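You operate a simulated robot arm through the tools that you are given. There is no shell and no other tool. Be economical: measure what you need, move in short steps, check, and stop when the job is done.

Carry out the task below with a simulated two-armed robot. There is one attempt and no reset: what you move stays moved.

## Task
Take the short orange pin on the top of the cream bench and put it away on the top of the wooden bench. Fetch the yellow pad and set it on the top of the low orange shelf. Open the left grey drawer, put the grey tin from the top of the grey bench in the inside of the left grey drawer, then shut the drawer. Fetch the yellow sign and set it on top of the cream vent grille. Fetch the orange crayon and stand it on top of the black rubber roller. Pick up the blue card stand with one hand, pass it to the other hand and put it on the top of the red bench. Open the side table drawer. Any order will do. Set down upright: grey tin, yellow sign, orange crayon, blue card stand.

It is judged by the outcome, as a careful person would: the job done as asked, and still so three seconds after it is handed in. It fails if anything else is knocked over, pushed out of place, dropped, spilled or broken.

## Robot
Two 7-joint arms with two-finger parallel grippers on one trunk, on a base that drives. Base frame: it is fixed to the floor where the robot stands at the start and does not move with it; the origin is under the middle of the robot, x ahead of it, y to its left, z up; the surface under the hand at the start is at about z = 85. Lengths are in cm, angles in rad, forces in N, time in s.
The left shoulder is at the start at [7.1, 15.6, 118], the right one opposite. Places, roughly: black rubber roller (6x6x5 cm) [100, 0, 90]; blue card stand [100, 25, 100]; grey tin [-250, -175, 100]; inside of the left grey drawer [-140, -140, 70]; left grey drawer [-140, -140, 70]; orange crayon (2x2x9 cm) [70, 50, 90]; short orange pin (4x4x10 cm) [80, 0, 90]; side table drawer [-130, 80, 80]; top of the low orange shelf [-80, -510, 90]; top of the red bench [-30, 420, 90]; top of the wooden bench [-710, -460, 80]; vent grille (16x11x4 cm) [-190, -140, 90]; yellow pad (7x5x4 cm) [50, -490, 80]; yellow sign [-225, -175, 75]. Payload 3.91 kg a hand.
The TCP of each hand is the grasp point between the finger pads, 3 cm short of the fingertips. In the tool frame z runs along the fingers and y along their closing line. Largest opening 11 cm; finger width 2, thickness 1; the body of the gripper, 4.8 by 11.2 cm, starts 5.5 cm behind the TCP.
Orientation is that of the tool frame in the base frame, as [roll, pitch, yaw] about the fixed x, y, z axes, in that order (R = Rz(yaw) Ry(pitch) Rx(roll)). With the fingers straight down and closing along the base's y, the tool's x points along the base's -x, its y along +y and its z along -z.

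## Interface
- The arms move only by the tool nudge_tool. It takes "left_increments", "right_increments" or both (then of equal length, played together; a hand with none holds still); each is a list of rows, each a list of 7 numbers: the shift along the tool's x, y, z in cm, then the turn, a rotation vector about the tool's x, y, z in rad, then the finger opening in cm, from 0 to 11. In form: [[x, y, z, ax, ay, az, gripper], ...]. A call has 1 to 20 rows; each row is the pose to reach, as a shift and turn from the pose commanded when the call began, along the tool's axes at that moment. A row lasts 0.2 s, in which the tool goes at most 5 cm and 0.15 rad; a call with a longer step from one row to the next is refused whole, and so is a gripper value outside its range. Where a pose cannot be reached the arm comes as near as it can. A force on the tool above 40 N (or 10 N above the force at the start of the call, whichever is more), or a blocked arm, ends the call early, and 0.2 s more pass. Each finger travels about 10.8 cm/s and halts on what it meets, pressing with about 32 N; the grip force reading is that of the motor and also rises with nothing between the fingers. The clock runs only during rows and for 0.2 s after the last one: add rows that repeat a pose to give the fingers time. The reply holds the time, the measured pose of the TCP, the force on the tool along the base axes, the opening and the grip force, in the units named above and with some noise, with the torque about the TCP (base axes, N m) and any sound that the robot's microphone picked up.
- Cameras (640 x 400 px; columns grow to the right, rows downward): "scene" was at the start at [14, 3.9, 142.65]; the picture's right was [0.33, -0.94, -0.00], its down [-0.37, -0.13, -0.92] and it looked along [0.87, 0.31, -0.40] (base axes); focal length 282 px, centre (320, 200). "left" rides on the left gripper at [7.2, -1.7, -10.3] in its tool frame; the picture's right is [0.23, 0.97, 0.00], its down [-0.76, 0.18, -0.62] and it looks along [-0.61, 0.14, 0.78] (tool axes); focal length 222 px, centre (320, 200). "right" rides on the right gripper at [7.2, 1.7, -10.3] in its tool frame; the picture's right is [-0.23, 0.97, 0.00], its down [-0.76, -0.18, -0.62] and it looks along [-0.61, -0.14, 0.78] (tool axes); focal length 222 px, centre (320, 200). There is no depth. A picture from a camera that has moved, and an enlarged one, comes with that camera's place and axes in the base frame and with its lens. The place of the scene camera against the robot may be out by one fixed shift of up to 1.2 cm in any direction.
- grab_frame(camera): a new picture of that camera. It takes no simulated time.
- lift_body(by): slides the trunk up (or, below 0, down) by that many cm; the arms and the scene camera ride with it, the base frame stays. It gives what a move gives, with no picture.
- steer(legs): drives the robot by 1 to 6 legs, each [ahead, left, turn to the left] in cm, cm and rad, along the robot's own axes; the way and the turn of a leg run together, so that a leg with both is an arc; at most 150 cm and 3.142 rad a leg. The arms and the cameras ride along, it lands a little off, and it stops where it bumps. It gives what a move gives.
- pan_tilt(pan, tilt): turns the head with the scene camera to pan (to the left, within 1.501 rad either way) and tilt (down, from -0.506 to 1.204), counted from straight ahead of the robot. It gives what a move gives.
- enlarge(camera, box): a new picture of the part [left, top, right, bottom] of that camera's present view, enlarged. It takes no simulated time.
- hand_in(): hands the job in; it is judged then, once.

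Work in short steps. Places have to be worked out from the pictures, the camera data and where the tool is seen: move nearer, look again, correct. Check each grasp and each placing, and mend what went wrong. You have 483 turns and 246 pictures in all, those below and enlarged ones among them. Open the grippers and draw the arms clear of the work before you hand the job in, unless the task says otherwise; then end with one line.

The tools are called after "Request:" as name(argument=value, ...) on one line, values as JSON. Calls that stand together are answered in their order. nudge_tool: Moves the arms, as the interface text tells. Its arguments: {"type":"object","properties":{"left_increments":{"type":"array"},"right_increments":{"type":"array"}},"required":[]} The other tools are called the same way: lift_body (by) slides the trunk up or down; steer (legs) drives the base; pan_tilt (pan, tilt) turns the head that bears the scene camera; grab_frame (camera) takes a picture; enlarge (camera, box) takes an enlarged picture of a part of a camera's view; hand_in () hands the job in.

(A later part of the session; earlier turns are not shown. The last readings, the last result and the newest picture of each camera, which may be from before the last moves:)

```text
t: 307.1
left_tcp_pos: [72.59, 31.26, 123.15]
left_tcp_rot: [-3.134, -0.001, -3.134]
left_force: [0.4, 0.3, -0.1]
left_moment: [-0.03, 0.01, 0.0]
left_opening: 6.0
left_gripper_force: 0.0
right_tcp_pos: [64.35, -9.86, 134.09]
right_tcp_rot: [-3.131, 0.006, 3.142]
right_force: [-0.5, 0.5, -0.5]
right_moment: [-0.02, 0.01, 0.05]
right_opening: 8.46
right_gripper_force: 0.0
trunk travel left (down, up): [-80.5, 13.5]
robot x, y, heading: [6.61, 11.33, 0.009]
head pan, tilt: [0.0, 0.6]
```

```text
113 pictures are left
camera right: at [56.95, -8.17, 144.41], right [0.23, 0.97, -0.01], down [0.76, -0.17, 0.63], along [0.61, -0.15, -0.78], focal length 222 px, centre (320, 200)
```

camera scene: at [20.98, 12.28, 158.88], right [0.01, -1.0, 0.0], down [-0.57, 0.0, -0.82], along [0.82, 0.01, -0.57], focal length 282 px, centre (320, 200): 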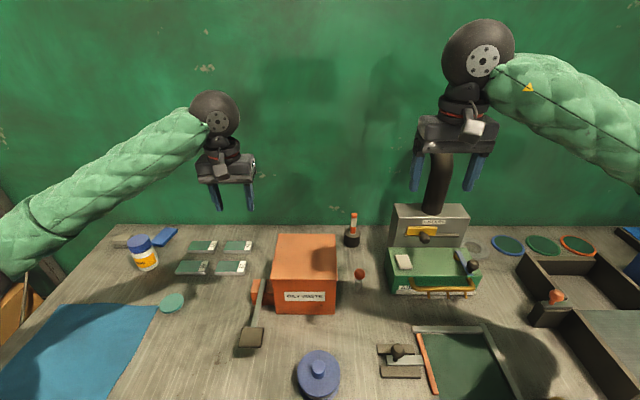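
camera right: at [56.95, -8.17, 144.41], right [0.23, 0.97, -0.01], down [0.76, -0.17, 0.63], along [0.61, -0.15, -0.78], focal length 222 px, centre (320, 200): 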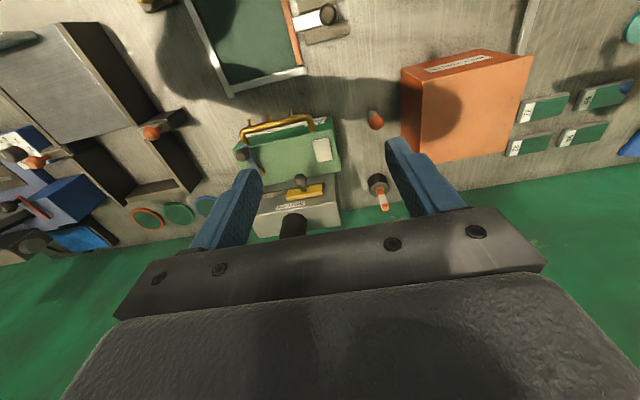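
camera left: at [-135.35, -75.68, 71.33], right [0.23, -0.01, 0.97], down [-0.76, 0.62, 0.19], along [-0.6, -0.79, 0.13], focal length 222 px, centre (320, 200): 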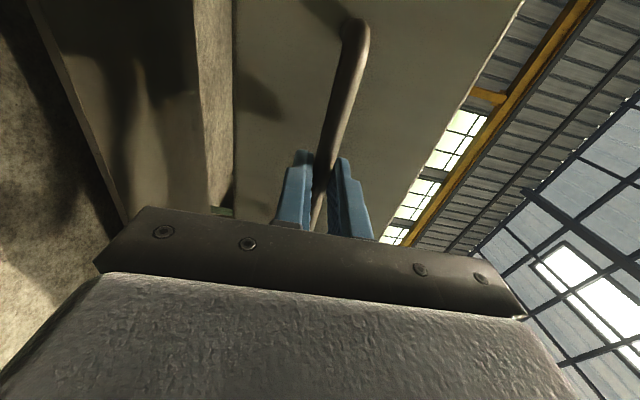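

Pin ball appears at ≈(77.3, −0.3). Bring the right hand above it.

Request:
nudge_tool(right_increments=[[-3, 2, 2, 0, 0, 0, 8], [-6, 4, 4, 0, 0, 0, 7], [-9, 6, 7, 0, 0, 0, 7], [-12, 8, 10, 0, 0, 0, 7], [-13, 9.5, 14, 0, 0, 0, 7], [-13, 9.5, 18, 0, 0, 0, 7], [-13, 9.5, 22, 0, 0, 0, 7], [-13, 9.5, 25, 0, 0, 0, 7], [-13, 9.5, 25, 0, 0, 0, 7]])

Request:
grab_frame(camera="right")

Request:
enlarge(camera="scene", box=[260, 180, 460, 320])

```text
t: 309.1
left_tcp_pos: [72.69, 31.23, 123.31]
left_tcp_rot: [-3.134, 0.0, -3.132]
left_force: [-0.5, 0.4, -0.5]
left_moment: [0.02, 0.0, 0.0]
left_opening: 6.0
left_gripper_force: 0.0
right_tcp_pos: [77.25, -0.4, 109.16]
right_tcp_rot: [-3.13, 0.006, -3.14]
right_force: [-0.4, -0.4, 0.7]
right_moment: [-0.01, -0.01, -0.01]
right_opening: 7.0
right_gripper_force: 0.1
trunk travel left (down, up): [-80.5, 13.5]
robot x, y, heading: [6.59, 11.47, 0.009]
head pan, tilt: [0.0, 0.6]
```

```text
112 pictures are left
camera right: at [69.9, 1.16, 119.41], right [0.23, 0.97, -0.01], down [0.76, -0.17, 0.63], along [0.61, -0.15, -0.78], focal length 222 px, centre (320, 200)
```

right: 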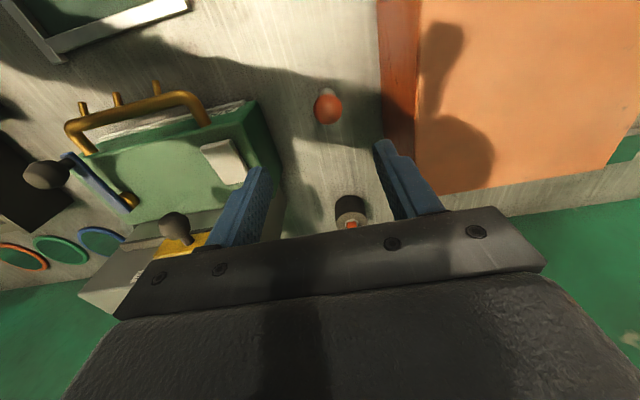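

```text
2.86 times, centred on (360, 250) of scene
camera zoom: at [20.86, 12.28, 158.89], right [0.01, -1.0, 0.0], down [-0.57, 0.0, -0.82], along [0.82, 0.01, -0.57], focal length 806 px, centre (206, 57)
```

zoom: 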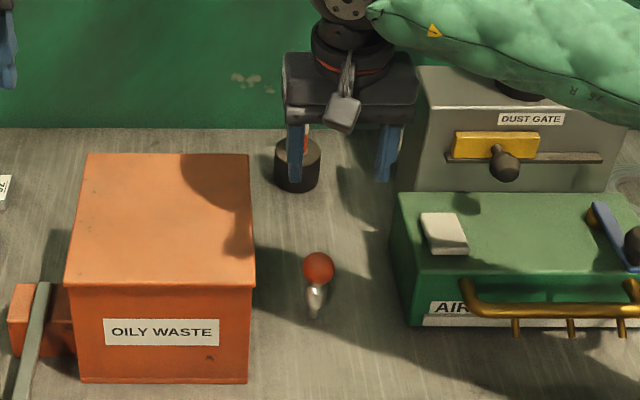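

Aligned. Descend to z≈91.5 and grip the pin.

Request:
nudge_tool(right_increments=[[-0.4, 0, 4, 0, 0, 0, 6], [-0.4, 0, 8, 0, 0, 0, 6], [-0.4, 0, 12, 0, 0, 0, 6], [-0.4, 0, 16, 0, 0, 0, 6], [-0.4, 0, 17.6, 0, 0, 0, 6], [-0.4, 0, 17.6, 0, 0, 0, 4], [-0.4, 0, 17.6, 0, 0, 0, 2], [-0.4, 0, 17.6, 0, 0, 0, 0], [-0.4, 0, 17.6, 0, 0, 0, 0]])

Request:
grab_frame(camera="right")

```text
t: 311.1
left_tcp_pos: [72.58, 31.3, 123.31]
left_tcp_rot: [-3.135, -0.001, -3.132]
left_force: [0.4, 0.0, -0.4]
left_moment: [0.06, 0.0, -0.04]
left_opening: 6.0
left_gripper_force: 0.0
right_tcp_pos: [77.92, -0.7, 91.53]
right_tcp_rot: [-3.132, 0.005, -3.14]
right_force: [0.6, 0.8, 0.6]
right_moment: [-0.04, -0.02, -0.01]
right_opening: 3.25
right_gripper_force: 31.8
trunk travel left (down, up): [-80.5, 13.5]
robot x, y, heading: [6.85, 11.54, 0.01]
head pan, tilt: [0.0, 0.6]
```

```text
110 pictures are left
camera right: at [70.53, 0.96, 101.78], right [0.23, 0.97, -0.01], down [0.76, -0.17, 0.63], along [0.61, -0.15, -0.78], focal length 222 px, centre (320, 200)
```

right: 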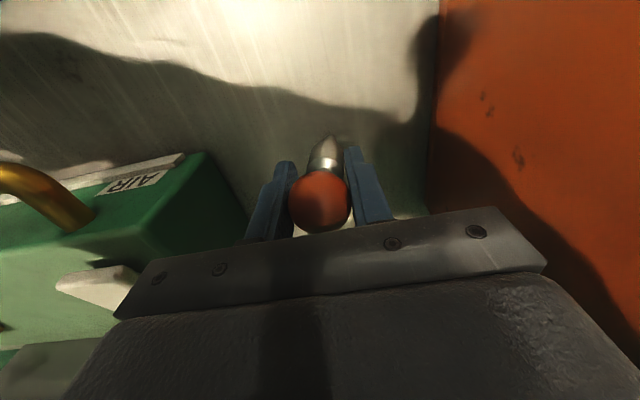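

Gripped. Lift it clear and verify.

Request:
nudge_tool(right_increments=[[0, 0, -2, 0, 0, 0, 0], [0, 0, -5, 0, 0, 0, 0], [0, 0, -9, 0, 0, 0, 0], [0, 0, -13, 0, 0, 0, 0], [0, 0, -17, 0, 0, 0, 0], [0, 0, -21, 0, 0, 0, 0], [0, 0, -25, 0, 0, 0, 0], [0, 0, -30, 0, 0, 0, 0], [4, 0, -32, 0, 0, 0, 0], [8, -1, -34, 0, 0, 0, 0], [12, -2, -36, 0, 0, 0, 0], [14, -4, -38, 0, 0, 0, 0]])

Request:
grab_frame(camera="right")

Request:
grab_frame(camera="scene")

```text
t: 313.7
left_tcp_pos: [72.47, 31.22, 123.36]
left_tcp_rot: [-3.137, 0.001, -3.133]
left_force: [-0.3, -0.7, -0.3]
left_moment: [-0.01, 0.01, 0.01]
left_opening: 6.02
left_gripper_force: 0.2
right_tcp_pos: [63.48, -4.5, 129.4]
right_tcp_rot: [-3.133, 0.006, -3.138]
right_force: [0.6, -0.1, -0.3]
right_moment: [0.03, -0.01, 0.0]
right_opening: 3.26
right_gripper_force: 32.2
trunk travel left (down, up): [-80.5, 13.5]
robot x, y, heading: [6.76, 11.52, 0.007]
head pan, tilt: [0.0, 0.6]
```

```text
109 pictures are left
camera right: at [56.11, -2.81, 139.85], right [0.22, 0.97, -0.01], down [0.76, -0.17, 0.63], along [0.61, -0.15, -0.78], focal length 222 px, centre (320, 200)
```

right: 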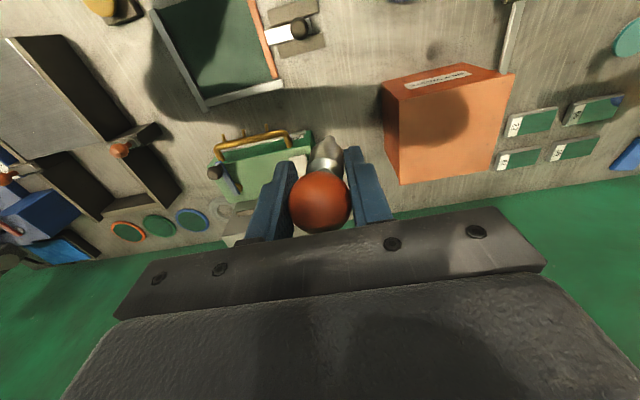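

```text
108 pictures are left
camera scene: at [20.77, 12.15, 158.9], right [0.01, -1.0, 0.0], down [-0.56, 0.0, -0.83], along [0.83, 0.01, -0.56], focal length 282 px, centre (320, 200)
```

scene: 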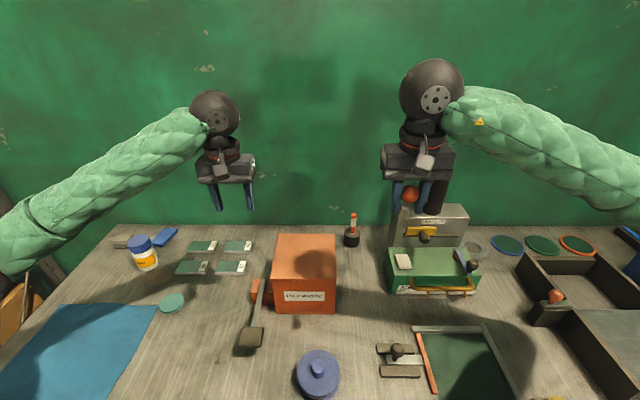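

Pin in hand. Back off, turn south, and look toward the pad and low shelf.

Request:
steer(legs=[[-55, 0, 0], [0, 0, -1.571]])

Request:
pan_tilt(pan=0.1, tilt=0.2)

Request:
grab_frame(camera="scene")

```text
t: 320.7
left_tcp_pos: [-28.77, -55.04, 123.17]
left_tcp_rot: [-3.133, -0.002, 1.575]
left_force: [0.7, 0.7, 0.4]
left_moment: [0.01, 0.0, 0.01]
left_opening: 6.01
left_gripper_force: 0.1
right_tcp_pos: [-64.54, -45.83, 129.53]
right_tcp_rot: [-3.131, 0.003, 1.573]
right_force: [-0.4, -0.6, -0.7]
right_moment: [-0.02, 0.01, 0.02]
right_opening: 3.23
right_gripper_force: 32.4
trunk travel left (down, up): [-80.5, 13.5]
robot x, y, heading: [-48.34, 11.39, -1.563]
head pan, tilt: [0.0, 0.6]
```

```text
t: 321.6
left_tcp_pos: [-28.8, -54.96, 123.19]
left_tcp_rot: [-3.133, -0.001, 1.575]
left_force: [0.4, -0.2, -0.2]
left_moment: [0.0, 0.0, 0.0]
left_opening: 5.99
left_gripper_force: 0.0
right_tcp_pos: [-64.4, -45.91, 129.51]
right_tcp_rot: [-3.132, 0.005, 1.57]
right_force: [0.2, -0.1, -1.0]
right_moment: [-0.01, -0.02, 0.01]
right_opening: 3.24
right_gripper_force: 32.0
trunk travel left (down, up): [-80.5, 13.5]
robot x, y, heading: [-48.87, 10.99, -1.565]
head pan, tilt: [0.099, 0.201]
```

```text
107 pictures are left
camera scene: at [-47.34, -2.6, 162.56], right [-0.99, -0.1, 0.0], down [-0.02, 0.2, -0.98], along [0.1, -0.97, -0.2], focal length 282 px, centre (320, 200)
```

scene: 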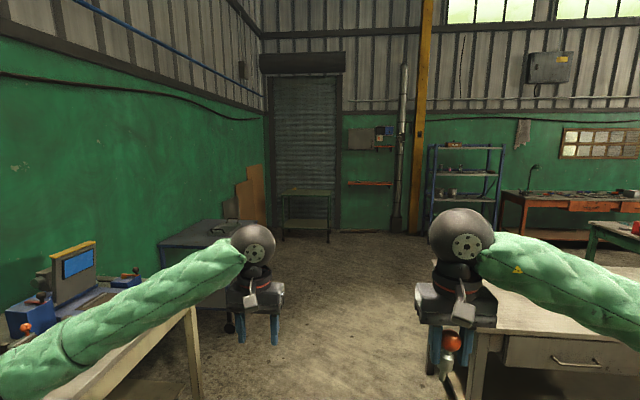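

The orange wall ledge (x≈−80) and green table (x≈50) are at the south wall. Drive down the aisle.

Request:
steer(legs=[[150, 0, 0], [150, 0, 0], [50, 0, 0]])

Request:
pan_tilt(pan=0.2, tilt=0.5)

Request:
grab_frame(camera="scene")

```text
t: 338.6
left_tcp_pos: [-24.9, -405.57, 123.16]
left_tcp_rot: [-3.135, -0.002, 1.579]
left_force: [-0.6, 0.0, -0.2]
left_moment: [0.01, 0.03, 0.03]
left_opening: 6.0
left_gripper_force: 0.0
right_tcp_pos: [-60.67, -396.61, 129.52]
right_tcp_rot: [-3.13, 0.003, 1.572]
right_force: [0.2, 0.0, -0.2]
right_moment: [-0.01, 0.02, 0.01]
right_opening: 3.24
right_gripper_force: 32.0
trunk travel left (down, up): [-80.5, 13.5]
robot x, y, heading: [-44.63, -339.71, -1.563]
head pan, tilt: [0.099, 0.201]
```

```text
t: 339.4
left_tcp_pos: [-24.91, -405.49, 123.22]
left_tcp_rot: [-3.134, -0.002, 1.579]
left_force: [-0.7, -0.4, 0.1]
left_moment: [-0.02, 0.01, -0.02]
left_opening: 5.99
left_gripper_force: 0.1
right_tcp_pos: [-60.67, -396.43, 129.48]
right_tcp_rot: [-3.132, 0.005, 1.573]
right_force: [1.2, -0.5, -0.2]
right_moment: [0.01, 0.0, -0.03]
right_opening: 3.25
right_gripper_force: 31.9
trunk travel left (down, up): [-80.5, 13.5]
robot x, y, heading: [-44.96, -339.38, -1.561]
head pan, tilt: [0.201, 0.499]
```

```text
106 pictures are left
camera scene: at [-42.76, -352.89, 159.8], right [-0.98, -0.21, 0.0], down [-0.1, 0.47, -0.88], along [0.18, -0.86, -0.48], focal length 282 px, centre (320, 200)
```

scene: 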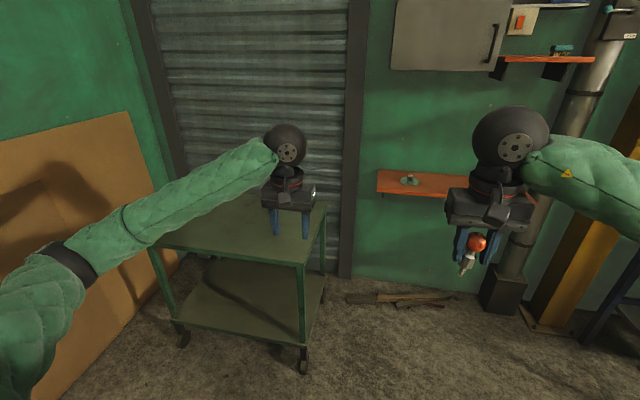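

The pad should be on the green trolley. Move left/forward toward it and look with the left camera.

Request:
steer(legs=[[0, 68, -0.008], [50, 0, 0]])

Request:
pan_tilt(pan=0.0, tilt=0.7)

Request:
grab_frame(camera="scene")

Request:
grab_frame(camera="left")

```text
t: 345.6
left_tcp_pos: [41.91, -455.09, 123.26]
left_tcp_rot: [-3.135, -0.002, 1.568]
left_force: [-0.8, 1.2, -0.1]
left_moment: [0.01, -0.04, 0.01]
left_opening: 5.99
left_gripper_force: 0.1
right_tcp_pos: [6.21, -445.66, 129.49]
right_tcp_rot: [-3.133, 0.005, 1.565]
right_force: [-0.2, 1.3, 0.3]
right_moment: [0.0, -0.01, 0.0]
right_opening: 3.25
right_gripper_force: 31.8
trunk travel left (down, up): [-80.5, 13.5]
robot x, y, heading: [22.73, -389.09, -1.573]
head pan, tilt: [0.201, 0.499]
```

```text
t: 346.4
left_tcp_pos: [41.75, -455.06, 123.24]
left_tcp_rot: [-3.135, -0.001, 1.569]
left_force: [0.6, -0.1, -0.8]
left_moment: [0.01, 0.01, 0.02]
left_opening: 6.0
left_gripper_force: 0.1
right_tcp_pos: [6.23, -445.62, 129.52]
right_tcp_rot: [-3.13, 0.005, 1.564]
right_force: [0.0, -0.2, -1.0]
right_moment: [0.0, -0.01, -0.03]
right_opening: 3.24
right_gripper_force: 32.5
trunk travel left (down, up): [-80.5, 13.5]
robot x, y, heading: [22.46, -388.97, -1.57]
head pan, tilt: [0.0, 0.7]
```

```text
105 pictures are left
camera scene: at [22.74, -401.84, 158.03], right [-1.0, 0.0, 0.0], down [0.0, 0.64, -0.76], along [0.0, -0.76, -0.64], focal length 282 px, centre (320, 200)
```

scene: 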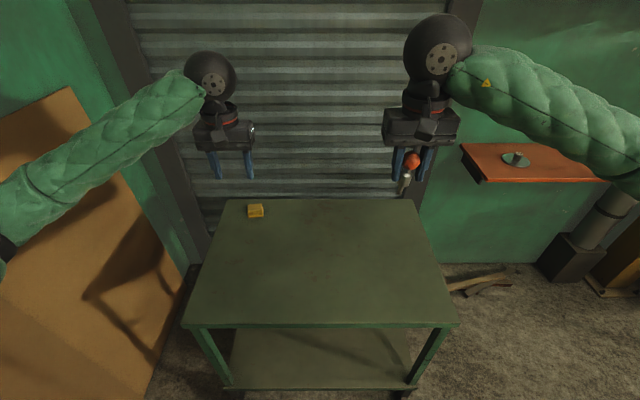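

```text
104 pictures are left
camera left: at [40.24, -447.83, 133.55], right [0.97, 0.23, -0.01], down [0.18, -0.76, 0.62], along [0.14, -0.61, -0.78], focal length 222 px, centre (320, 200)
```

left: 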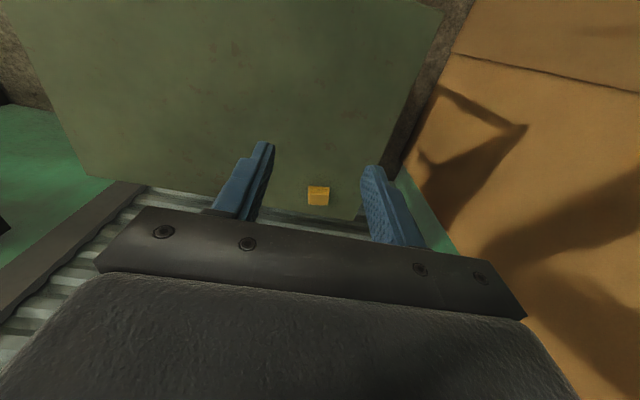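

Pad near (47.5, −482). Drive 10 cm closer and bring the left hand over it.

Request:
steer(legs=[[10, 0, 0]])

Request:
nudge_tool(left_increments=[[-3, 1, 0, 0, 0, 0, 7], [-6, 2, 2, 0, 0, 0, 8], [-9, 3, 4, 0, 0, 0, 9], [-12, 4, 6, 0, 0, 0, 9], [-15, 5, 8, 0, 0, 0, 9], [-18, 6, 11, 0, 0, 0, 9], [-18, 6, 15, 0, 0, 0, 9], [-18, 6, 15, 0, 0, 0, 9]])

Request:
grab_frame(camera="left")

Request:
enlarge(camera="scene", box=[180, 120, 360, 260])

```text
t: 347.5
left_tcp_pos: [41.88, -465.01, 123.22]
left_tcp_rot: [-3.135, -0.001, 1.57]
left_force: [-0.4, -0.5, 0.6]
left_moment: [0.02, 0.0, -0.03]
left_opening: 6.0
left_gripper_force: 0.0
right_tcp_pos: [6.26, -455.65, 129.52]
right_tcp_rot: [-3.132, 0.005, 1.564]
right_force: [-0.2, -0.4, -0.5]
right_moment: [0.02, 0.04, 0.0]
right_opening: 3.24
right_gripper_force: 32.0
trunk travel left (down, up): [-80.5, 13.5]
robot x, y, heading: [22.42, -399.15, -1.571]
head pan, tilt: [0.0, 0.7]
```

```text
t: 349.3
left_tcp_pos: [47.64, -482.99, 108.23]
left_tcp_rot: [-3.134, -0.001, 1.57]
left_force: [0.7, -0.2, 0.6]
left_moment: [0.01, 0.0, -0.03]
left_opening: 8.99
left_gripper_force: 0.1
right_tcp_pos: [6.3, -455.6, 129.46]
right_tcp_rot: [-3.131, 0.005, 1.564]
right_force: [-0.2, -0.3, -0.1]
right_moment: [-0.03, -0.02, 0.01]
right_opening: 3.22
right_gripper_force: 32.1
trunk travel left (down, up): [-80.5, 13.5]
robot x, y, heading: [22.25, -399.02, -1.571]
head pan, tilt: [0.0, 0.7]
```

```text
103 pictures are left
camera left: at [46.14, -475.66, 118.48], right [0.97, 0.23, -0.01], down [0.18, -0.76, 0.62], along [0.14, -0.61, -0.78], focal length 222 px, centre (320, 200)
```

left: 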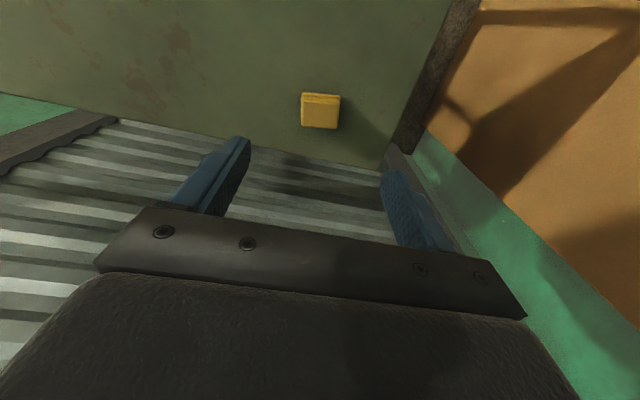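

```text
2.86 times, centred on (270, 190) of scene
camera zoom: at [22.69, -411.77, 158.03], right [-1.0, 0.0, 0.0], down [0.0, 0.64, -0.76], along [0.0, -0.76, -0.64], focal length 806 px, centre (463, 229)
```

zoom: 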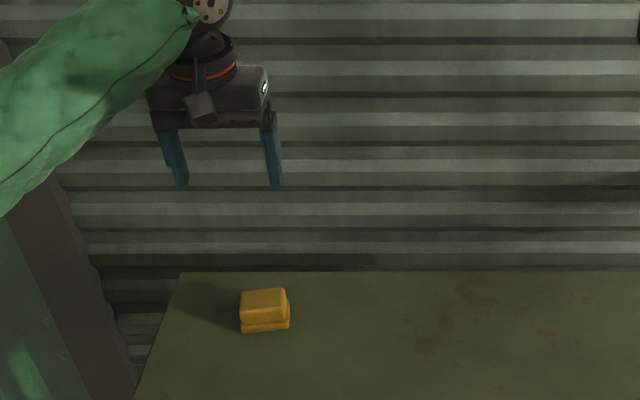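

Pad top centre ≈(48.6, −486.8, 81.6), yaw ≈0.15. Align and descend part-way.

Request:
nudge_tool(left_increments=[[-1.8, 0.5, 2, 0, 0, -0.08, 10], [-3.6, 1, 5, 0, 0, -0.15, 10], [-3.6, 1, 9, 0, 0, -0.15, 10], [-3.6, 1, 13, 0, 0, -0.15, 10], [-3.6, 1, 17, 0, 0, -0.15, 10], [-3.6, 1, 19, 0, 0, -0.15, 10], [-3.6, 1, 19, 0, 0, -0.15, 10]])

Request:
grab_frame(camera="left")

```text
t: 350.9
left_tcp_pos: [48.62, -486.55, 89.08]
left_tcp_rot: [-3.137, -0.002, 1.72]
left_force: [1.0, -0.6, -0.7]
left_moment: [-0.02, 0.0, -0.02]
left_opening: 9.98
left_gripper_force: 0.1
right_tcp_pos: [6.16, -455.73, 129.52]
right_tcp_rot: [-3.133, 0.005, 1.564]
right_force: [0.0, 1.1, -0.3]
right_moment: [-0.02, -0.01, 0.01]
right_opening: 3.25
right_gripper_force: 32.2
trunk travel left (down, up): [-80.5, 13.5]
robot x, y, heading: [22.76, -398.86, -1.572]
head pan, tilt: [0.0, 0.7]
```

```text
101 pictures are left
camera left: at [45.96, -479.62, 99.51], right [0.93, 0.37, -0.01], down [0.29, -0.73, 0.62], along [0.23, -0.58, -0.78], focal length 222 px, centre (320, 200)
```

left: 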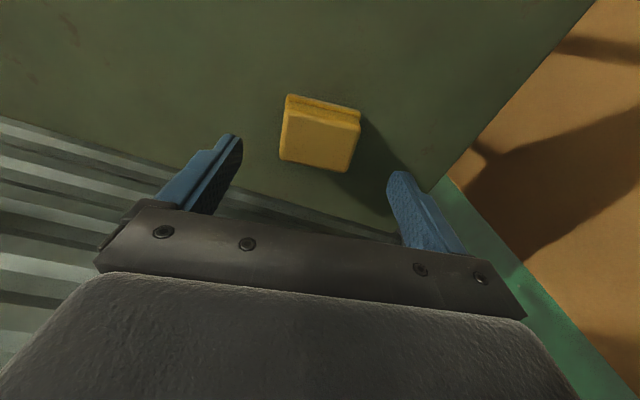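

Aligned. Descend to z≈81.3 and close.

Request:
nudge_tool(left_increments=[[0, 0, 3, 0, 0, 0, 10], [0, 0, 5.5, 0, 0, 0, 10], [0, 0, 7, 0, 0, 0, 10], [0, 0, 7.8, 0, 0, 0, 10], [0, 0, 7.8, 0, 0, 0, 8], [0, 0, 7.8, 0, 0, 0, 6], [0, 0, 7.8, 0, 0, 0, 4], [0, 0, 7.8, 0, 0, 0, 4]])

Request:
grab_frame(camera="left")

```text
t: 351.8
left_tcp_pos: [48.55, -486.72, 83.12]
left_tcp_rot: [-3.133, 0.01, 1.72]
left_force: [-4.8, 30.6, 37.6]
left_moment: [1.62, -1.85, 1.71]
left_opening: 9.96
left_gripper_force: 0.0
right_tcp_pos: [6.2, -455.32, 129.75]
right_tcp_rot: [-3.132, 0.008, 1.563]
right_force: [0.4, 1.7, -0.5]
right_moment: [0.03, 0.03, 0.02]
right_opening: 3.26
right_gripper_force: 32.2
trunk travel left (down, up): [-80.5, 13.5]
robot x, y, heading: [22.49, -398.5, -1.571]
head pan, tilt: [0.0, 0.7]
stopped in row 4 (left hand): the force on the tool passed its limit at 54 N (the readings are from after the stop); the commanded pose is now the measured one
```

```text
100 pictures are left
camera left: at [45.94, -479.64, 93.34], right [0.93, 0.37, -0.01], down [0.29, -0.72, 0.63], along [0.22, -0.59, -0.78], focal length 222 px, centre (320, 200)
```

left: 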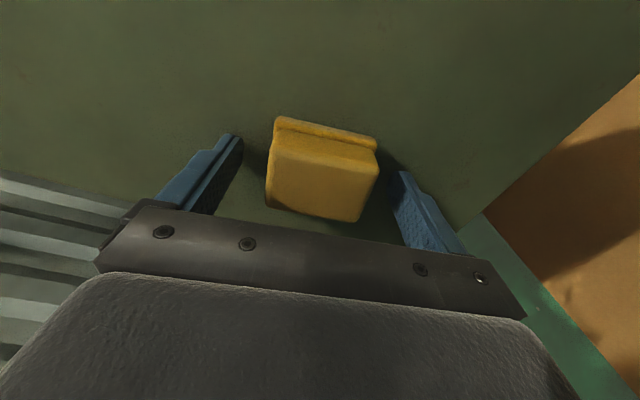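

A fingertip touched the trolley top (z≈80). Back up 0.5 and close.

Request:
nudge_tool(left_increments=[[0, 0, -0.6, 0, 0, 0, 10], [0, 0, -0.6, 0, 0, 0, 10], [0, 0, -0.6, 0, 0, 0, 8], [0, 0, -0.6, 0, 0, 0, 6], [0, 0, -0.6, 0, 0, 0, 4], [0, 0, -0.6, 0, 0, 0, 4], [0, 0, -0.6, 0, 0, 0, 4]])

Request:
grab_frame(camera="left")

```text
t: 353.4
left_tcp_pos: [48.64, -486.97, 83.03]
left_tcp_rot: [-3.133, 0.008, 1.72]
left_force: [2.3, -2.5, 3.4]
left_moment: [-0.08, -0.09, -0.06]
left_opening: 6.08
left_gripper_force: 31.4
right_tcp_pos: [6.19, -455.69, 129.6]
right_tcp_rot: [-3.131, 0.006, 1.565]
right_force: [0.6, -0.9, -1.5]
right_moment: [0.0, 0.0, 0.02]
right_opening: 3.24
right_gripper_force: 32.2
trunk travel left (down, up): [-80.5, 13.5]
robot x, y, heading: [22.33, -399.07, -1.572]
head pan, tilt: [0.0, 0.7]
```

```text
99 pictures are left
camera left: at [46.0, -479.96, 93.35], right [0.93, 0.37, -0.01], down [0.29, -0.72, 0.63], along [0.22, -0.59, -0.78], focal length 222 px, centre (320, 200)
```

left: 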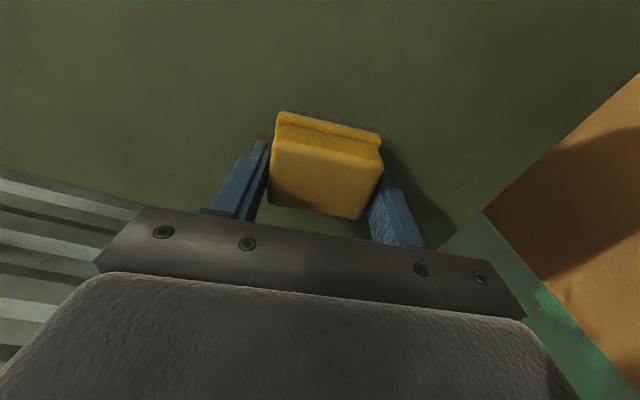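

Pad gripped. Lift, and drive round to the low orange shelf.

Request:
nudge_tool(left_increments=[[0, 0, -2, 0, 0, 0, 4], [0, 0, -6, 0, 0, 0, 4], [0, 0, -10, 0, 0, 0, 4], [0, 0, -14, 0, 0, 0, 4], [0, 0, -18, 0, 0, 0, 4], [0, 0, -22, 0, 0, 0, 4], [0, 0, -26, 0, 0, 0, 4], [0, 0, -30, 0, 0, 0, 4], [0, 0, -34, 0, 0, 0, 4], [0, 0, -34, 0, 0, 0.1, 4], [0, 0, -34, 0, 0, 0.15, 4]])

Request:
steer(legs=[[-40, 0, 0], [0, -120, 0], [40, 0, 0]])

Request:
pan_tilt(pan=0.1, tilt=0.6)

Request:
grab_frame(camera="scene")

```text
t: 355.8
left_tcp_pos: [48.93, -486.8, 117.13]
left_tcp_rot: [-3.134, 0.007, 1.57]
left_force: [-1.0, -0.5, -0.3]
left_moment: [0.01, -0.01, 0.0]
left_opening: 6.11
left_gripper_force: 32.1
right_tcp_pos: [6.25, -455.6, 129.54]
right_tcp_rot: [-3.131, 0.004, 1.565]
right_force: [0.4, 0.0, -0.4]
right_moment: [0.0, 0.0, 0.02]
right_opening: 3.24
right_gripper_force: 32.2
trunk travel left (down, up): [-80.5, 13.5]
robot x, y, heading: [22.4, -398.96, -1.57]
head pan, tilt: [0.0, 0.7]
```

```text
t: 366.1
left_tcp_pos: [-71.07, -486.8, 117.01]
left_tcp_rot: [-3.136, 0.009, 1.57]
left_force: [0.0, 0.1, -0.5]
left_moment: [-0.01, -0.01, -0.01]
left_opening: 6.09
left_gripper_force: 32.5
right_tcp_pos: [-113.64, -455.77, 129.46]
right_tcp_rot: [-3.13, 0.006, 1.564]
right_force: [0.7, 0.6, -0.1]
right_moment: [0.01, -0.03, 0.05]
right_opening: 3.24
right_gripper_force: 32.3
trunk travel left (down, up): [-80.5, 13.5]
robot x, y, heading: [-97.48, -399.16, -1.57]
head pan, tilt: [0.0, 0.7]
```

```text
t: 366.8
left_tcp_pos: [-70.97, -486.86, 116.99]
left_tcp_rot: [-3.134, 0.007, 1.573]
left_force: [-0.5, -0.1, -1.1]
left_moment: [0.01, -0.01, -0.03]
left_opening: 6.11
left_gripper_force: 32.5
right_tcp_pos: [-113.68, -455.88, 129.51]
right_tcp_rot: [-3.131, 0.005, 1.565]
right_force: [1.1, 0.5, -1.0]
right_moment: [-0.01, -0.03, -0.03]
right_opening: 3.23
right_gripper_force: 32.3
trunk travel left (down, up): [-80.5, 13.5]
robot x, y, heading: [-97.13, -398.94, -1.565]
head pan, tilt: [0.099, 0.6]
```

```text
98 pictures are left
camera scene: at [-96.37, -412.29, 158.87], right [-1.0, -0.1, 0.0], down [-0.06, 0.56, -0.82], along [0.08, -0.82, -0.57], focal length 282 px, centre (320, 200)
```

scene: 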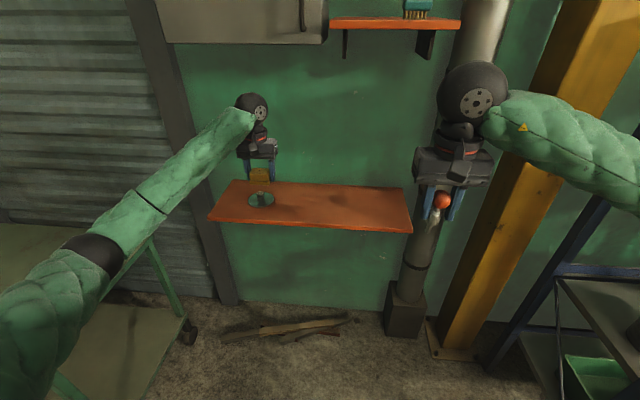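

Shelf spans x −122..−45, y −524..−494 at z≈90, with a green object near (−67, −512). Drive 20 cm closer and bring the pad over (−88, −506).

Request:
steer(legs=[[20, 0, 0]])

Request:
nudge_tool(left_increments=[[0, -4, 0, 0, 0, 0, 4], [0, -8, 0, 0, 0, 0, 4], [0, -12, 0, 0, 0, 0, 4], [0, -16, 2, 0, 0, 0, 4], [0, -17, 6, 0, 0, 0, 4], [0, -17, 10, 0, 0, 0, 4], [0, -17, 14, 0, 0, 0, 4], [0, -17, 14, 0, 0, 0, 4]])

Request:
grab_frame(camera="left")

Request:
grab_frame(camera="scene")

```text
t: 368.4
left_tcp_pos: [-70.84, -506.7, 117.0]
left_tcp_rot: [-3.134, 0.006, 1.57]
left_force: [0.4, -0.8, -1.3]
left_moment: [0.03, 0.01, -0.01]
left_opening: 6.12
left_gripper_force: 32.1
right_tcp_pos: [-113.63, -475.85, 129.42]
right_tcp_rot: [-3.132, 0.005, 1.566]
right_force: [-0.9, -0.1, -0.1]
right_moment: [-0.01, -0.01, 0.02]
right_opening: 3.24
right_gripper_force: 32.2
trunk travel left (down, up): [-80.5, 13.5]
robot x, y, heading: [-97.33, -418.76, -1.566]
head pan, tilt: [0.099, 0.6]
```

```text
t: 370.2
left_tcp_pos: [-88.02, -506.95, 103.17]
left_tcp_rot: [-3.135, 0.011, 1.571]
left_force: [-0.4, -0.8, -0.4]
left_moment: [-0.02, 0.0, 0.04]
left_opening: 6.08
left_gripper_force: 32.0
right_tcp_pos: [-113.74, -475.77, 129.57]
right_tcp_rot: [-3.132, 0.007, 1.564]
right_force: [-0.5, 0.0, -1.2]
right_moment: [0.02, -0.03, 0.01]
right_opening: 3.22
right_gripper_force: 31.8
trunk travel left (down, up): [-80.5, 13.5]
robot x, y, heading: [-97.01, -419.0, -1.562]
head pan, tilt: [0.099, 0.6]
```

```text
97 pictures are left
camera left: at [-89.61, -499.51, 113.5], right [0.97, 0.23, -0.01], down [0.18, -0.76, 0.63], along [0.14, -0.61, -0.78], focal length 222 px, centre (320, 200)
```

left: 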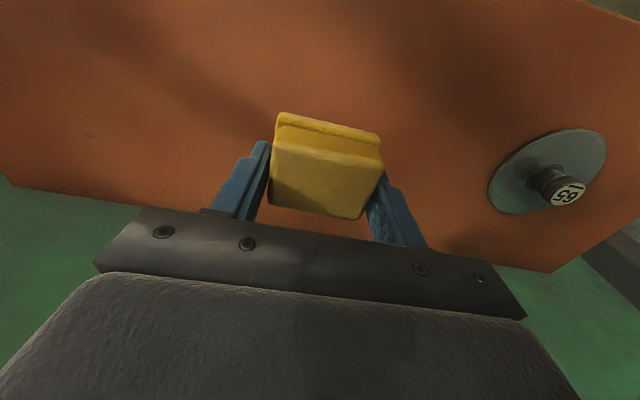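

```text
96 pictures are left
camera scene: at [-96.34, -432.16, 158.89], right [-0.99, -0.1, 0.0], down [-0.06, 0.56, -0.82], along [0.08, -0.82, -0.57], focal length 282 px, centre (320, 200)
```

scene: 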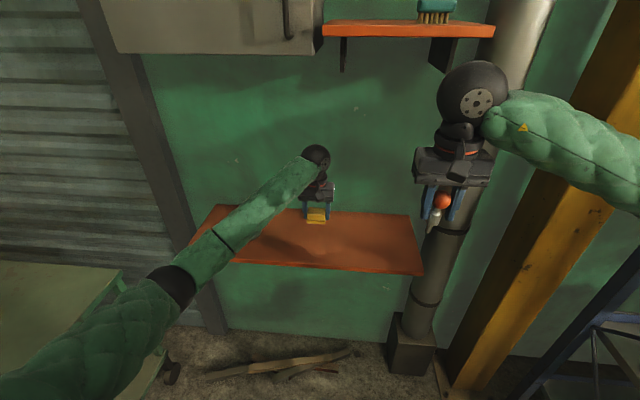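

Over empty shelf. Descend to z≈96, then feel for contact.

Request:
nudge_tool(left_increments=[[0, 0, 3, 0, 0, 0, 4], [0, 0, 5.5, 0, 0, 0, 4], [0, 0, 7, 0, 0, 0, 4], [0, 0, 7.8, 0, 0, 0, 4], [0, 0, 8.6, 0, 0, 0, 4], [0, 0, 9.2, 0, 0, 0, 4], [0, 0, 9.2, 0, 0, 0, 4]])

Request:
enlarge(camera="scene", box=[240, 130, 400, 290])

```text
t: 371.6
left_tcp_pos: [-88.14, -507.04, 95.1]
left_tcp_rot: [-3.132, 0.02, 1.573]
left_force: [0.6, 15.0, 24.7]
left_moment: [0.94, -0.91, 0.5]
left_opening: 6.1
left_gripper_force: 32.2
right_tcp_pos: [-113.6, -475.5, 129.71]
right_tcp_rot: [-3.132, 0.009, 1.565]
right_force: [0.2, -0.9, -1.1]
right_moment: [0.02, 0.03, -0.04]
right_opening: 3.24
right_gripper_force: 31.6
trunk travel left (down, up): [-80.5, 13.5]
robot x, y, heading: [-97.56, -418.45, -1.571]
head pan, tilt: [0.099, 0.6]
stopped in row 6 (left hand): the force on the tool passed its limit at 49 N (the readings are from after the stop); the commanded pose is now the measured one
```

```text
2.50 times, centred on (320, 210) of scene
camera zoom: at [-96.38, -431.94, 158.93], right [-0.99, -0.1, 0.0], down [-0.06, 0.56, -0.83], along [0.08, -0.82, -0.56], focal length 705 px, centre (320, 175)
```

zoom: 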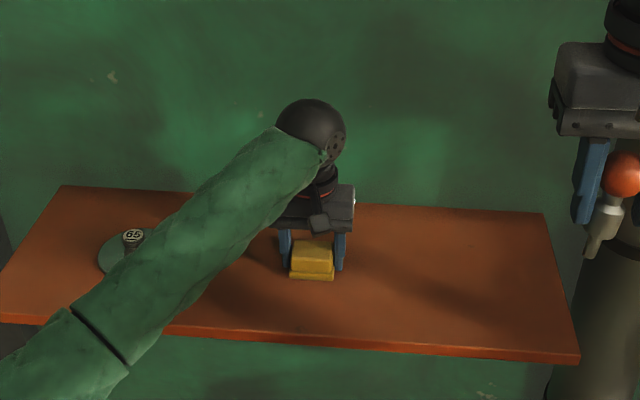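

Contact with the shelf (z≈92). Ease up slightly, open, and lift.

Request:
nudge_tool(left_increments=[[0, 0, -0.3, 0, 0, 0, 4], [0, 0, -0.3, 0, 0, 0, 6.6], [0, 0, -0.3, 0, 0, 0, 8], [0, 0, -0.3, 0, 0, 0, 8.5], [0, 0, -2, 0, 0, 0, 8.5], [0, 0, -6, 0, 0, 0, 8.5], [0, 0, -10, 0, 0, 0, 8.5], [0, 0, -14, 0, 0, 0, 8.5], [0, 0, -18, 0, 0, 0, 8.5], [4, 0, -20, 0, 0, 0, 8.5], [8, 0, -20, 0, 0, 0, 8.5], [12, 0, -20, 0, 0, 0, 8.5], [16, 0, -20, 0, 0, 0, 8.5], [20, 0, -20, 0, 0, 0, 8.5]])

Request:
enlarge(camera="scene", box=[180, 130, 440, 290])

```text
t: 374.6
left_tcp_pos: [-87.97, -486.92, 114.51]
left_tcp_rot: [-3.134, 0.015, 1.573]
left_force: [0.0, -1.2, -0.3]
left_moment: [0.03, 0.01, 0.02]
left_opening: 8.5
left_gripper_force: 0.0
right_tcp_pos: [-113.54, -475.76, 129.64]
right_tcp_rot: [-3.129, 0.005, 1.566]
right_force: [-0.7, 0.1, 0.0]
right_moment: [-0.03, -0.03, -0.01]
right_opening: 3.23
right_gripper_force: 32.0
trunk travel left (down, up): [-80.5, 13.5]
robot x, y, heading: [-97.52, -418.58, -1.571]
head pan, tilt: [0.099, 0.6]
```

```text
2.46 times, centred on (310, 210) of scene
camera zoom: at [-96.35, -432.09, 158.9], right [-0.99, -0.1, 0.0], down [-0.06, 0.56, -0.83], along [0.08, -0.82, -0.56], focal length 694 px, centre (345, 175)
```

zoom: 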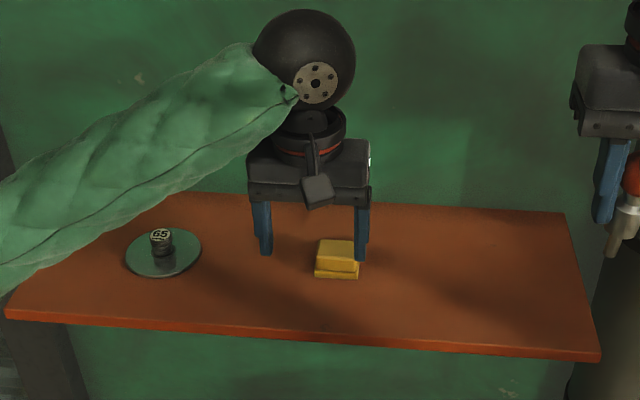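

Pad is on the low shelf. Now head west to the wooden bench with the pin: back up, turn right, look.

Request:
steer(legs=[[-70, 0, 0], [0, 0, -1.571]])

Request:
pan_tilt(pan=0.0, tilt=0.25)

Request:
grab_frame(camera="scene")

```text
t: 382.2
left_tcp_pos: [-165.0, -359.18, 114.42]
left_tcp_rot: [-3.135, 0.017, 0.016]
left_force: [-0.2, 0.1, -0.3]
left_moment: [0.0, -0.02, -0.01]
left_opening: 8.5
left_gripper_force: 0.0
right_tcp_pos: [-154.26, -333.38, 129.52]
right_tcp_rot: [-3.131, 0.006, 0.009]
right_force: [0.4, -0.6, -0.7]
right_moment: [0.01, -0.01, 0.0]
right_opening: 3.24
right_gripper_force: 32.0
trunk travel left (down, up): [-80.5, 13.5]
robot x, y, heading: [-97.18, -348.55, -3.127]
head pan, tilt: [0.099, 0.6]
```

```text
t: 383.0
left_tcp_pos: [-165.14, -359.14, 114.3]
left_tcp_rot: [-3.133, 0.016, 0.016]
left_force: [0.8, 0.1, -0.2]
left_moment: [0.02, 0.02, 0.02]
left_opening: 8.49
left_gripper_force: 0.0
right_tcp_pos: [-154.27, -333.26, 129.5]
right_tcp_rot: [-3.132, 0.007, 0.008]
right_force: [-0.5, 0.0, -0.4]
right_moment: [-0.01, 0.0, -0.03]
right_opening: 3.25
right_gripper_force: 31.5
trunk travel left (down, up): [-80.5, 13.5]
robot x, y, heading: [-97.1, -348.67, -3.128]
head pan, tilt: [0.0, 0.25]
```

```text
93 pictures are left
camera scene: at [-111.57, -348.18, 162.1], right [-0.02, 1.0, 0.0], down [0.25, 0.0, -0.97], along [-0.97, -0.01, -0.25], focal length 282 px, centre (320, 200)
```

scene: 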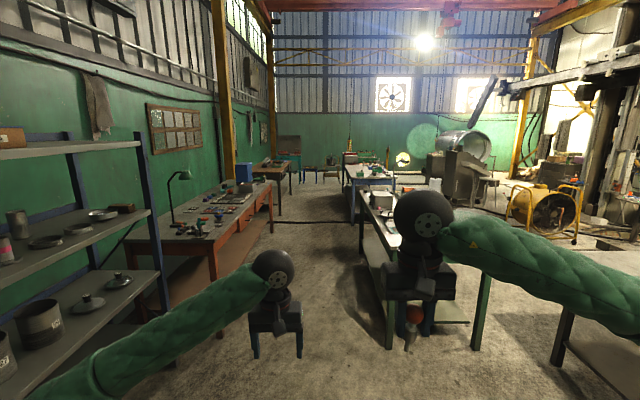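

The wooden bench is at the far end past the orange bench. Drive down the aisle between benches.

Request:
steer(legs=[[0, 18, -0.0136], [150, 0, 0], [150, 0, 0], [120, 0, 0]])

Request:
pan_tilt(pan=0.3, tilt=0.4)

Request:
grab_frame(camera="scene")

```text
t: 404.2
left_tcp_pos: [-582.89, -381.97, 114.43]
left_tcp_rot: [-3.135, 0.015, 0.023]
left_force: [-0.2, 0.6, -0.6]
left_moment: [0.03, 0.02, 0.0]
left_opening: 8.5
left_gripper_force: 0.0
right_tcp_pos: [-572.23, -355.96, 129.66]
right_tcp_rot: [-3.132, 0.006, 0.019]
right_force: [-1.1, -0.7, -0.8]
right_moment: [0.01, 0.01, -0.01]
right_opening: 3.22
right_gripper_force: 32.2
trunk travel left (down, up): [-80.5, 13.5]
robot x, y, heading: [-515.07, -370.98, -3.122]
head pan, tilt: [0.0, 0.25]
```

```text
t: 405.0
left_tcp_pos: [-582.96, -382.0, 114.3]
left_tcp_rot: [-3.131, 0.016, 0.024]
left_force: [0.0, 0.3, -0.2]
left_moment: [0.03, 0.01, -0.01]
left_opening: 8.49
left_gripper_force: 0.0
right_tcp_pos: [-572.2, -356.05, 129.51]
right_tcp_rot: [-3.131, 0.006, 0.02]
right_force: [-0.7, -0.1, -0.1]
right_moment: [0.0, -0.01, 0.01]
right_opening: 3.22
right_gripper_force: 31.9
trunk travel left (down, up): [-80.5, 13.5]
robot x, y, heading: [-515.21, -371.08, -3.119]
head pan, tilt: [0.3, 0.4]
```

```text
92 pictures are left
camera scene: at [-528.84, -373.23, 160.72], right [-0.32, 0.95, 0.0], down [0.37, 0.12, -0.92], along [-0.87, -0.29, -0.39], focal length 282 px, centre (320, 200)
```

scene: 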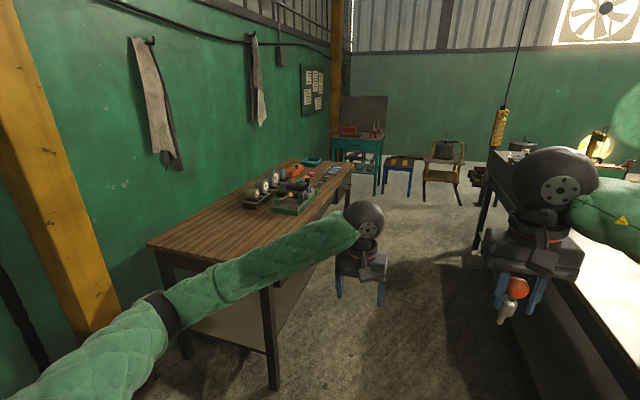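

The near part of the wooden bench (x −625..−670, y −504..−424) is empty. Drive on and turn left to face it.

Request:
steer(legs=[[112, 0, 0], [0, 0, 1.55]])

Request:
pan_tilt(pan=0.0, tilt=0.6)

Request:
grab_frame(camera="scene")

Request:
grab_frame(camera="right")

```text
t: 414.5
left_tcp_pos: [-618.25, -441.29, 114.43]
left_tcp_rot: [-3.133, 0.014, 1.568]
left_force: [-0.8, -0.6, -0.2]
left_moment: [-0.04, -0.02, 0.01]
left_opening: 8.5
left_gripper_force: 0.0
right_tcp_pos: [-643.92, -430.07, 129.55]
right_tcp_rot: [-3.132, 0.007, 1.563]
right_force: [0.5, 0.5, -0.4]
right_moment: [-0.04, 0.0, -0.02]
right_opening: 3.25
right_gripper_force: 31.6
trunk travel left (down, up): [-80.5, 13.5]
robot x, y, heading: [-627.68, -373.7, -1.571]
head pan, tilt: [0.3, 0.4]
```

```text
t: 415.3
left_tcp_pos: [-618.2, -441.3, 114.36]
left_tcp_rot: [-3.133, 0.015, 1.57]
left_force: [0.0, 0.5, 0.1]
left_moment: [0.01, 0.0, 0.02]
left_opening: 8.49
left_gripper_force: 0.1
right_tcp_pos: [-643.99, -430.0, 129.51]
right_tcp_rot: [-3.131, 0.006, 1.565]
right_force: [0.0, 1.1, -1.5]
right_moment: [0.02, 0.03, -0.01]
right_opening: 3.24
right_gripper_force: 31.7
trunk travel left (down, up): [-80.5, 13.5]
robot x, y, heading: [-627.57, -373.44, -1.569]
head pan, tilt: [0.0, 0.6]
```

```text
91 pictures are left
camera scene: at [-627.46, -386.56, 158.9], right [-1.0, 0.0, 0.0], down [0.0, 0.56, -0.83], along [0.0, -0.83, -0.56], focal length 282 px, centre (320, 200)
```

scene: 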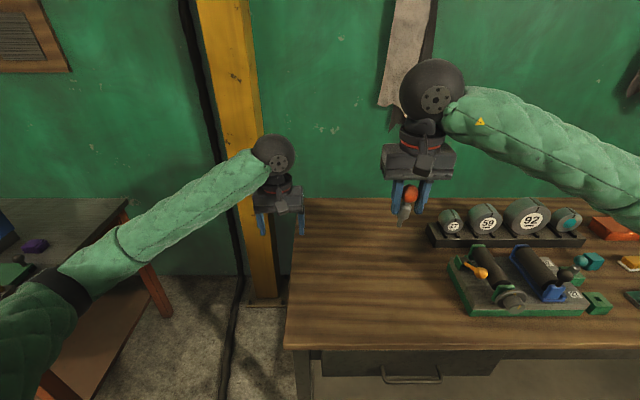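

```text
90 pictures are left
camera right: at [-642.17, -422.9, 139.84], right [0.97, -0.23, -0.01], down [-0.18, -0.76, 0.63], along [-0.15, -0.61, -0.78], focal length 222 px, centre (320, 200)
```

right: 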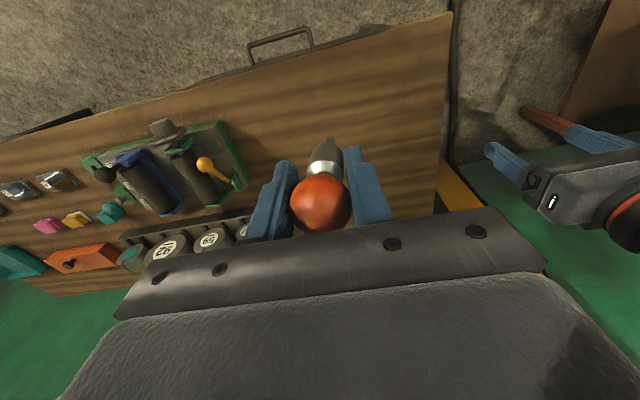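

Let me inspect the pin's bottom end before placing.

Request:
enlarge(camera="scene", box=[380, 160, 450, 240])

Request:
enlarge(camera="right", box=[270, 110, 380, 240])

```text
5.00 times, centred on (415, 200) of scene
camera zoom: at [-627.46, -386.56, 158.9], right [-1.0, 0.0, 0.0], down [0.0, 0.56, -0.83], along [0.0, -0.83, -0.56], focal length 1410 px, centre (-155, 200)
```

zoom: 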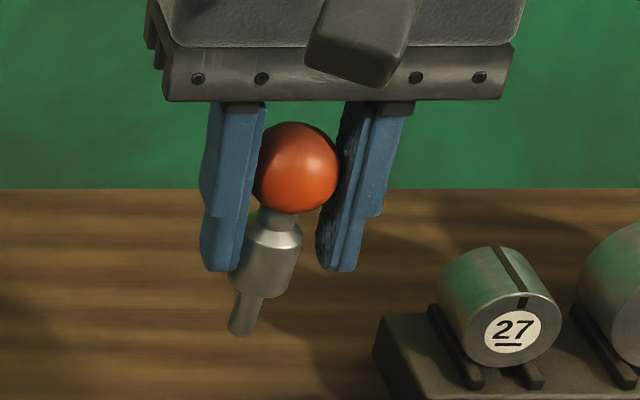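

```text
3.08 times, centred on (325, 175) of right
camera zoom: at [-642.17, -422.9, 139.84], right [0.97, -0.23, -0.01], down [-0.18, -0.76, 0.63], along [-0.15, -0.61, -0.78], focal length 684 px, centre (305, 277)
```

zoom: 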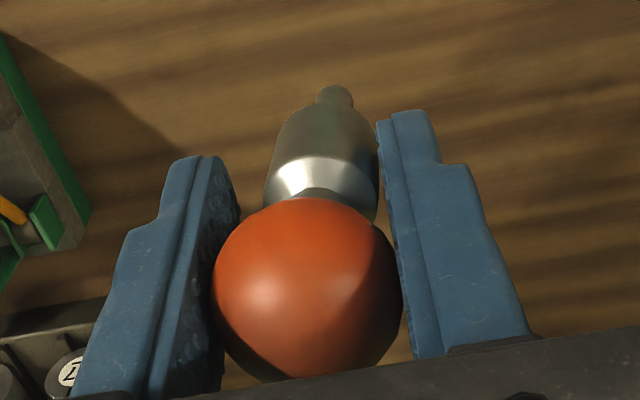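

The pin is an indexing plunger with a narrow tip; it won't balance, so I'll lay it down gently. Move over the free area and pitch the hand 45° forward.

Request:
nudge_tool(right_increments=[[-4, 0, 2, 0, 0, 0, 0], [-8, 0, 4, 0, 0, 0, 0], [-12, 0, 6, 0, -0.1, 0, 0], [-16, 0, 8, 0, -0.2, 0, 0], [-20, 0, 10, 0, -0.3, 0, 0], [-23, 0, 12, 0, -0.4, 0, 0], [-25, 0.5, 15, 0, -0.5, 0, 0], [-25, 1, 18, 0, -0.6, 0, 0], [-25, 1, 22, 0, -0.7, 0, 0], [-25, 1, 26, 0, -0.785, 0, 0], [-25, 1, 26, 0, -0.785, 0, 0]])

Request:
grab_frame(camera="scene")

Request:
grab_frame(camera="right")

```text
t: 417.7
left_tcp_pos: [-618.13, -441.33, 114.35]
left_tcp_rot: [-3.133, 0.015, 1.57]
left_force: [0.3, 0.8, -0.3]
left_moment: [-0.01, -0.03, -0.01]
left_opening: 8.49
left_gripper_force: 0.0
right_tcp_pos: [-643.37, -455.19, 103.71]
right_tcp_rot: [-3.128, 0.791, 1.575]
right_force: [-0.1, -0.2, -1.2]
right_moment: [0.03, 0.02, 0.01]
right_opening: 3.24
right_gripper_force: 32.2
trunk travel left (down, up): [-80.5, 13.5]
robot x, y, heading: [-627.75, -373.26, -1.567]
head pan, tilt: [0.0, 0.6]
```

```text
87 pictures are left
camera scene: at [-627.42, -386.51, 158.9], right [-1.0, 0.0, 0.0], down [0.0, 0.57, -0.82], along [0.0, -0.82, -0.57], focal length 282 px, centre (320, 200)
```

scene: 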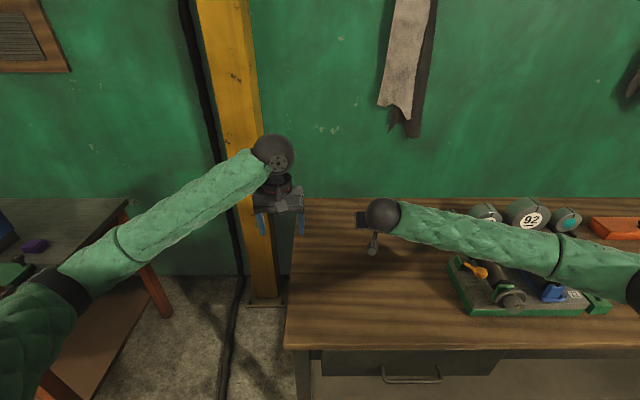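

```text
86 pictures are left
camera right: at [-641.66, -442.91, 105.74], right [0.97, -0.17, 0.15], down [-0.17, -0.09, 0.98], along [-0.15, -0.98, -0.12], focal length 222 px, centre (320, 200)
```

right: 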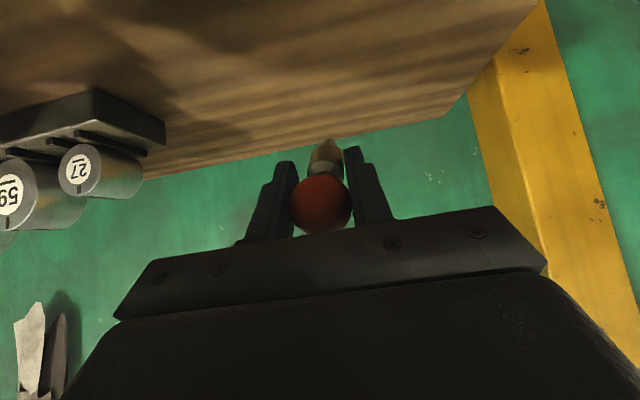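

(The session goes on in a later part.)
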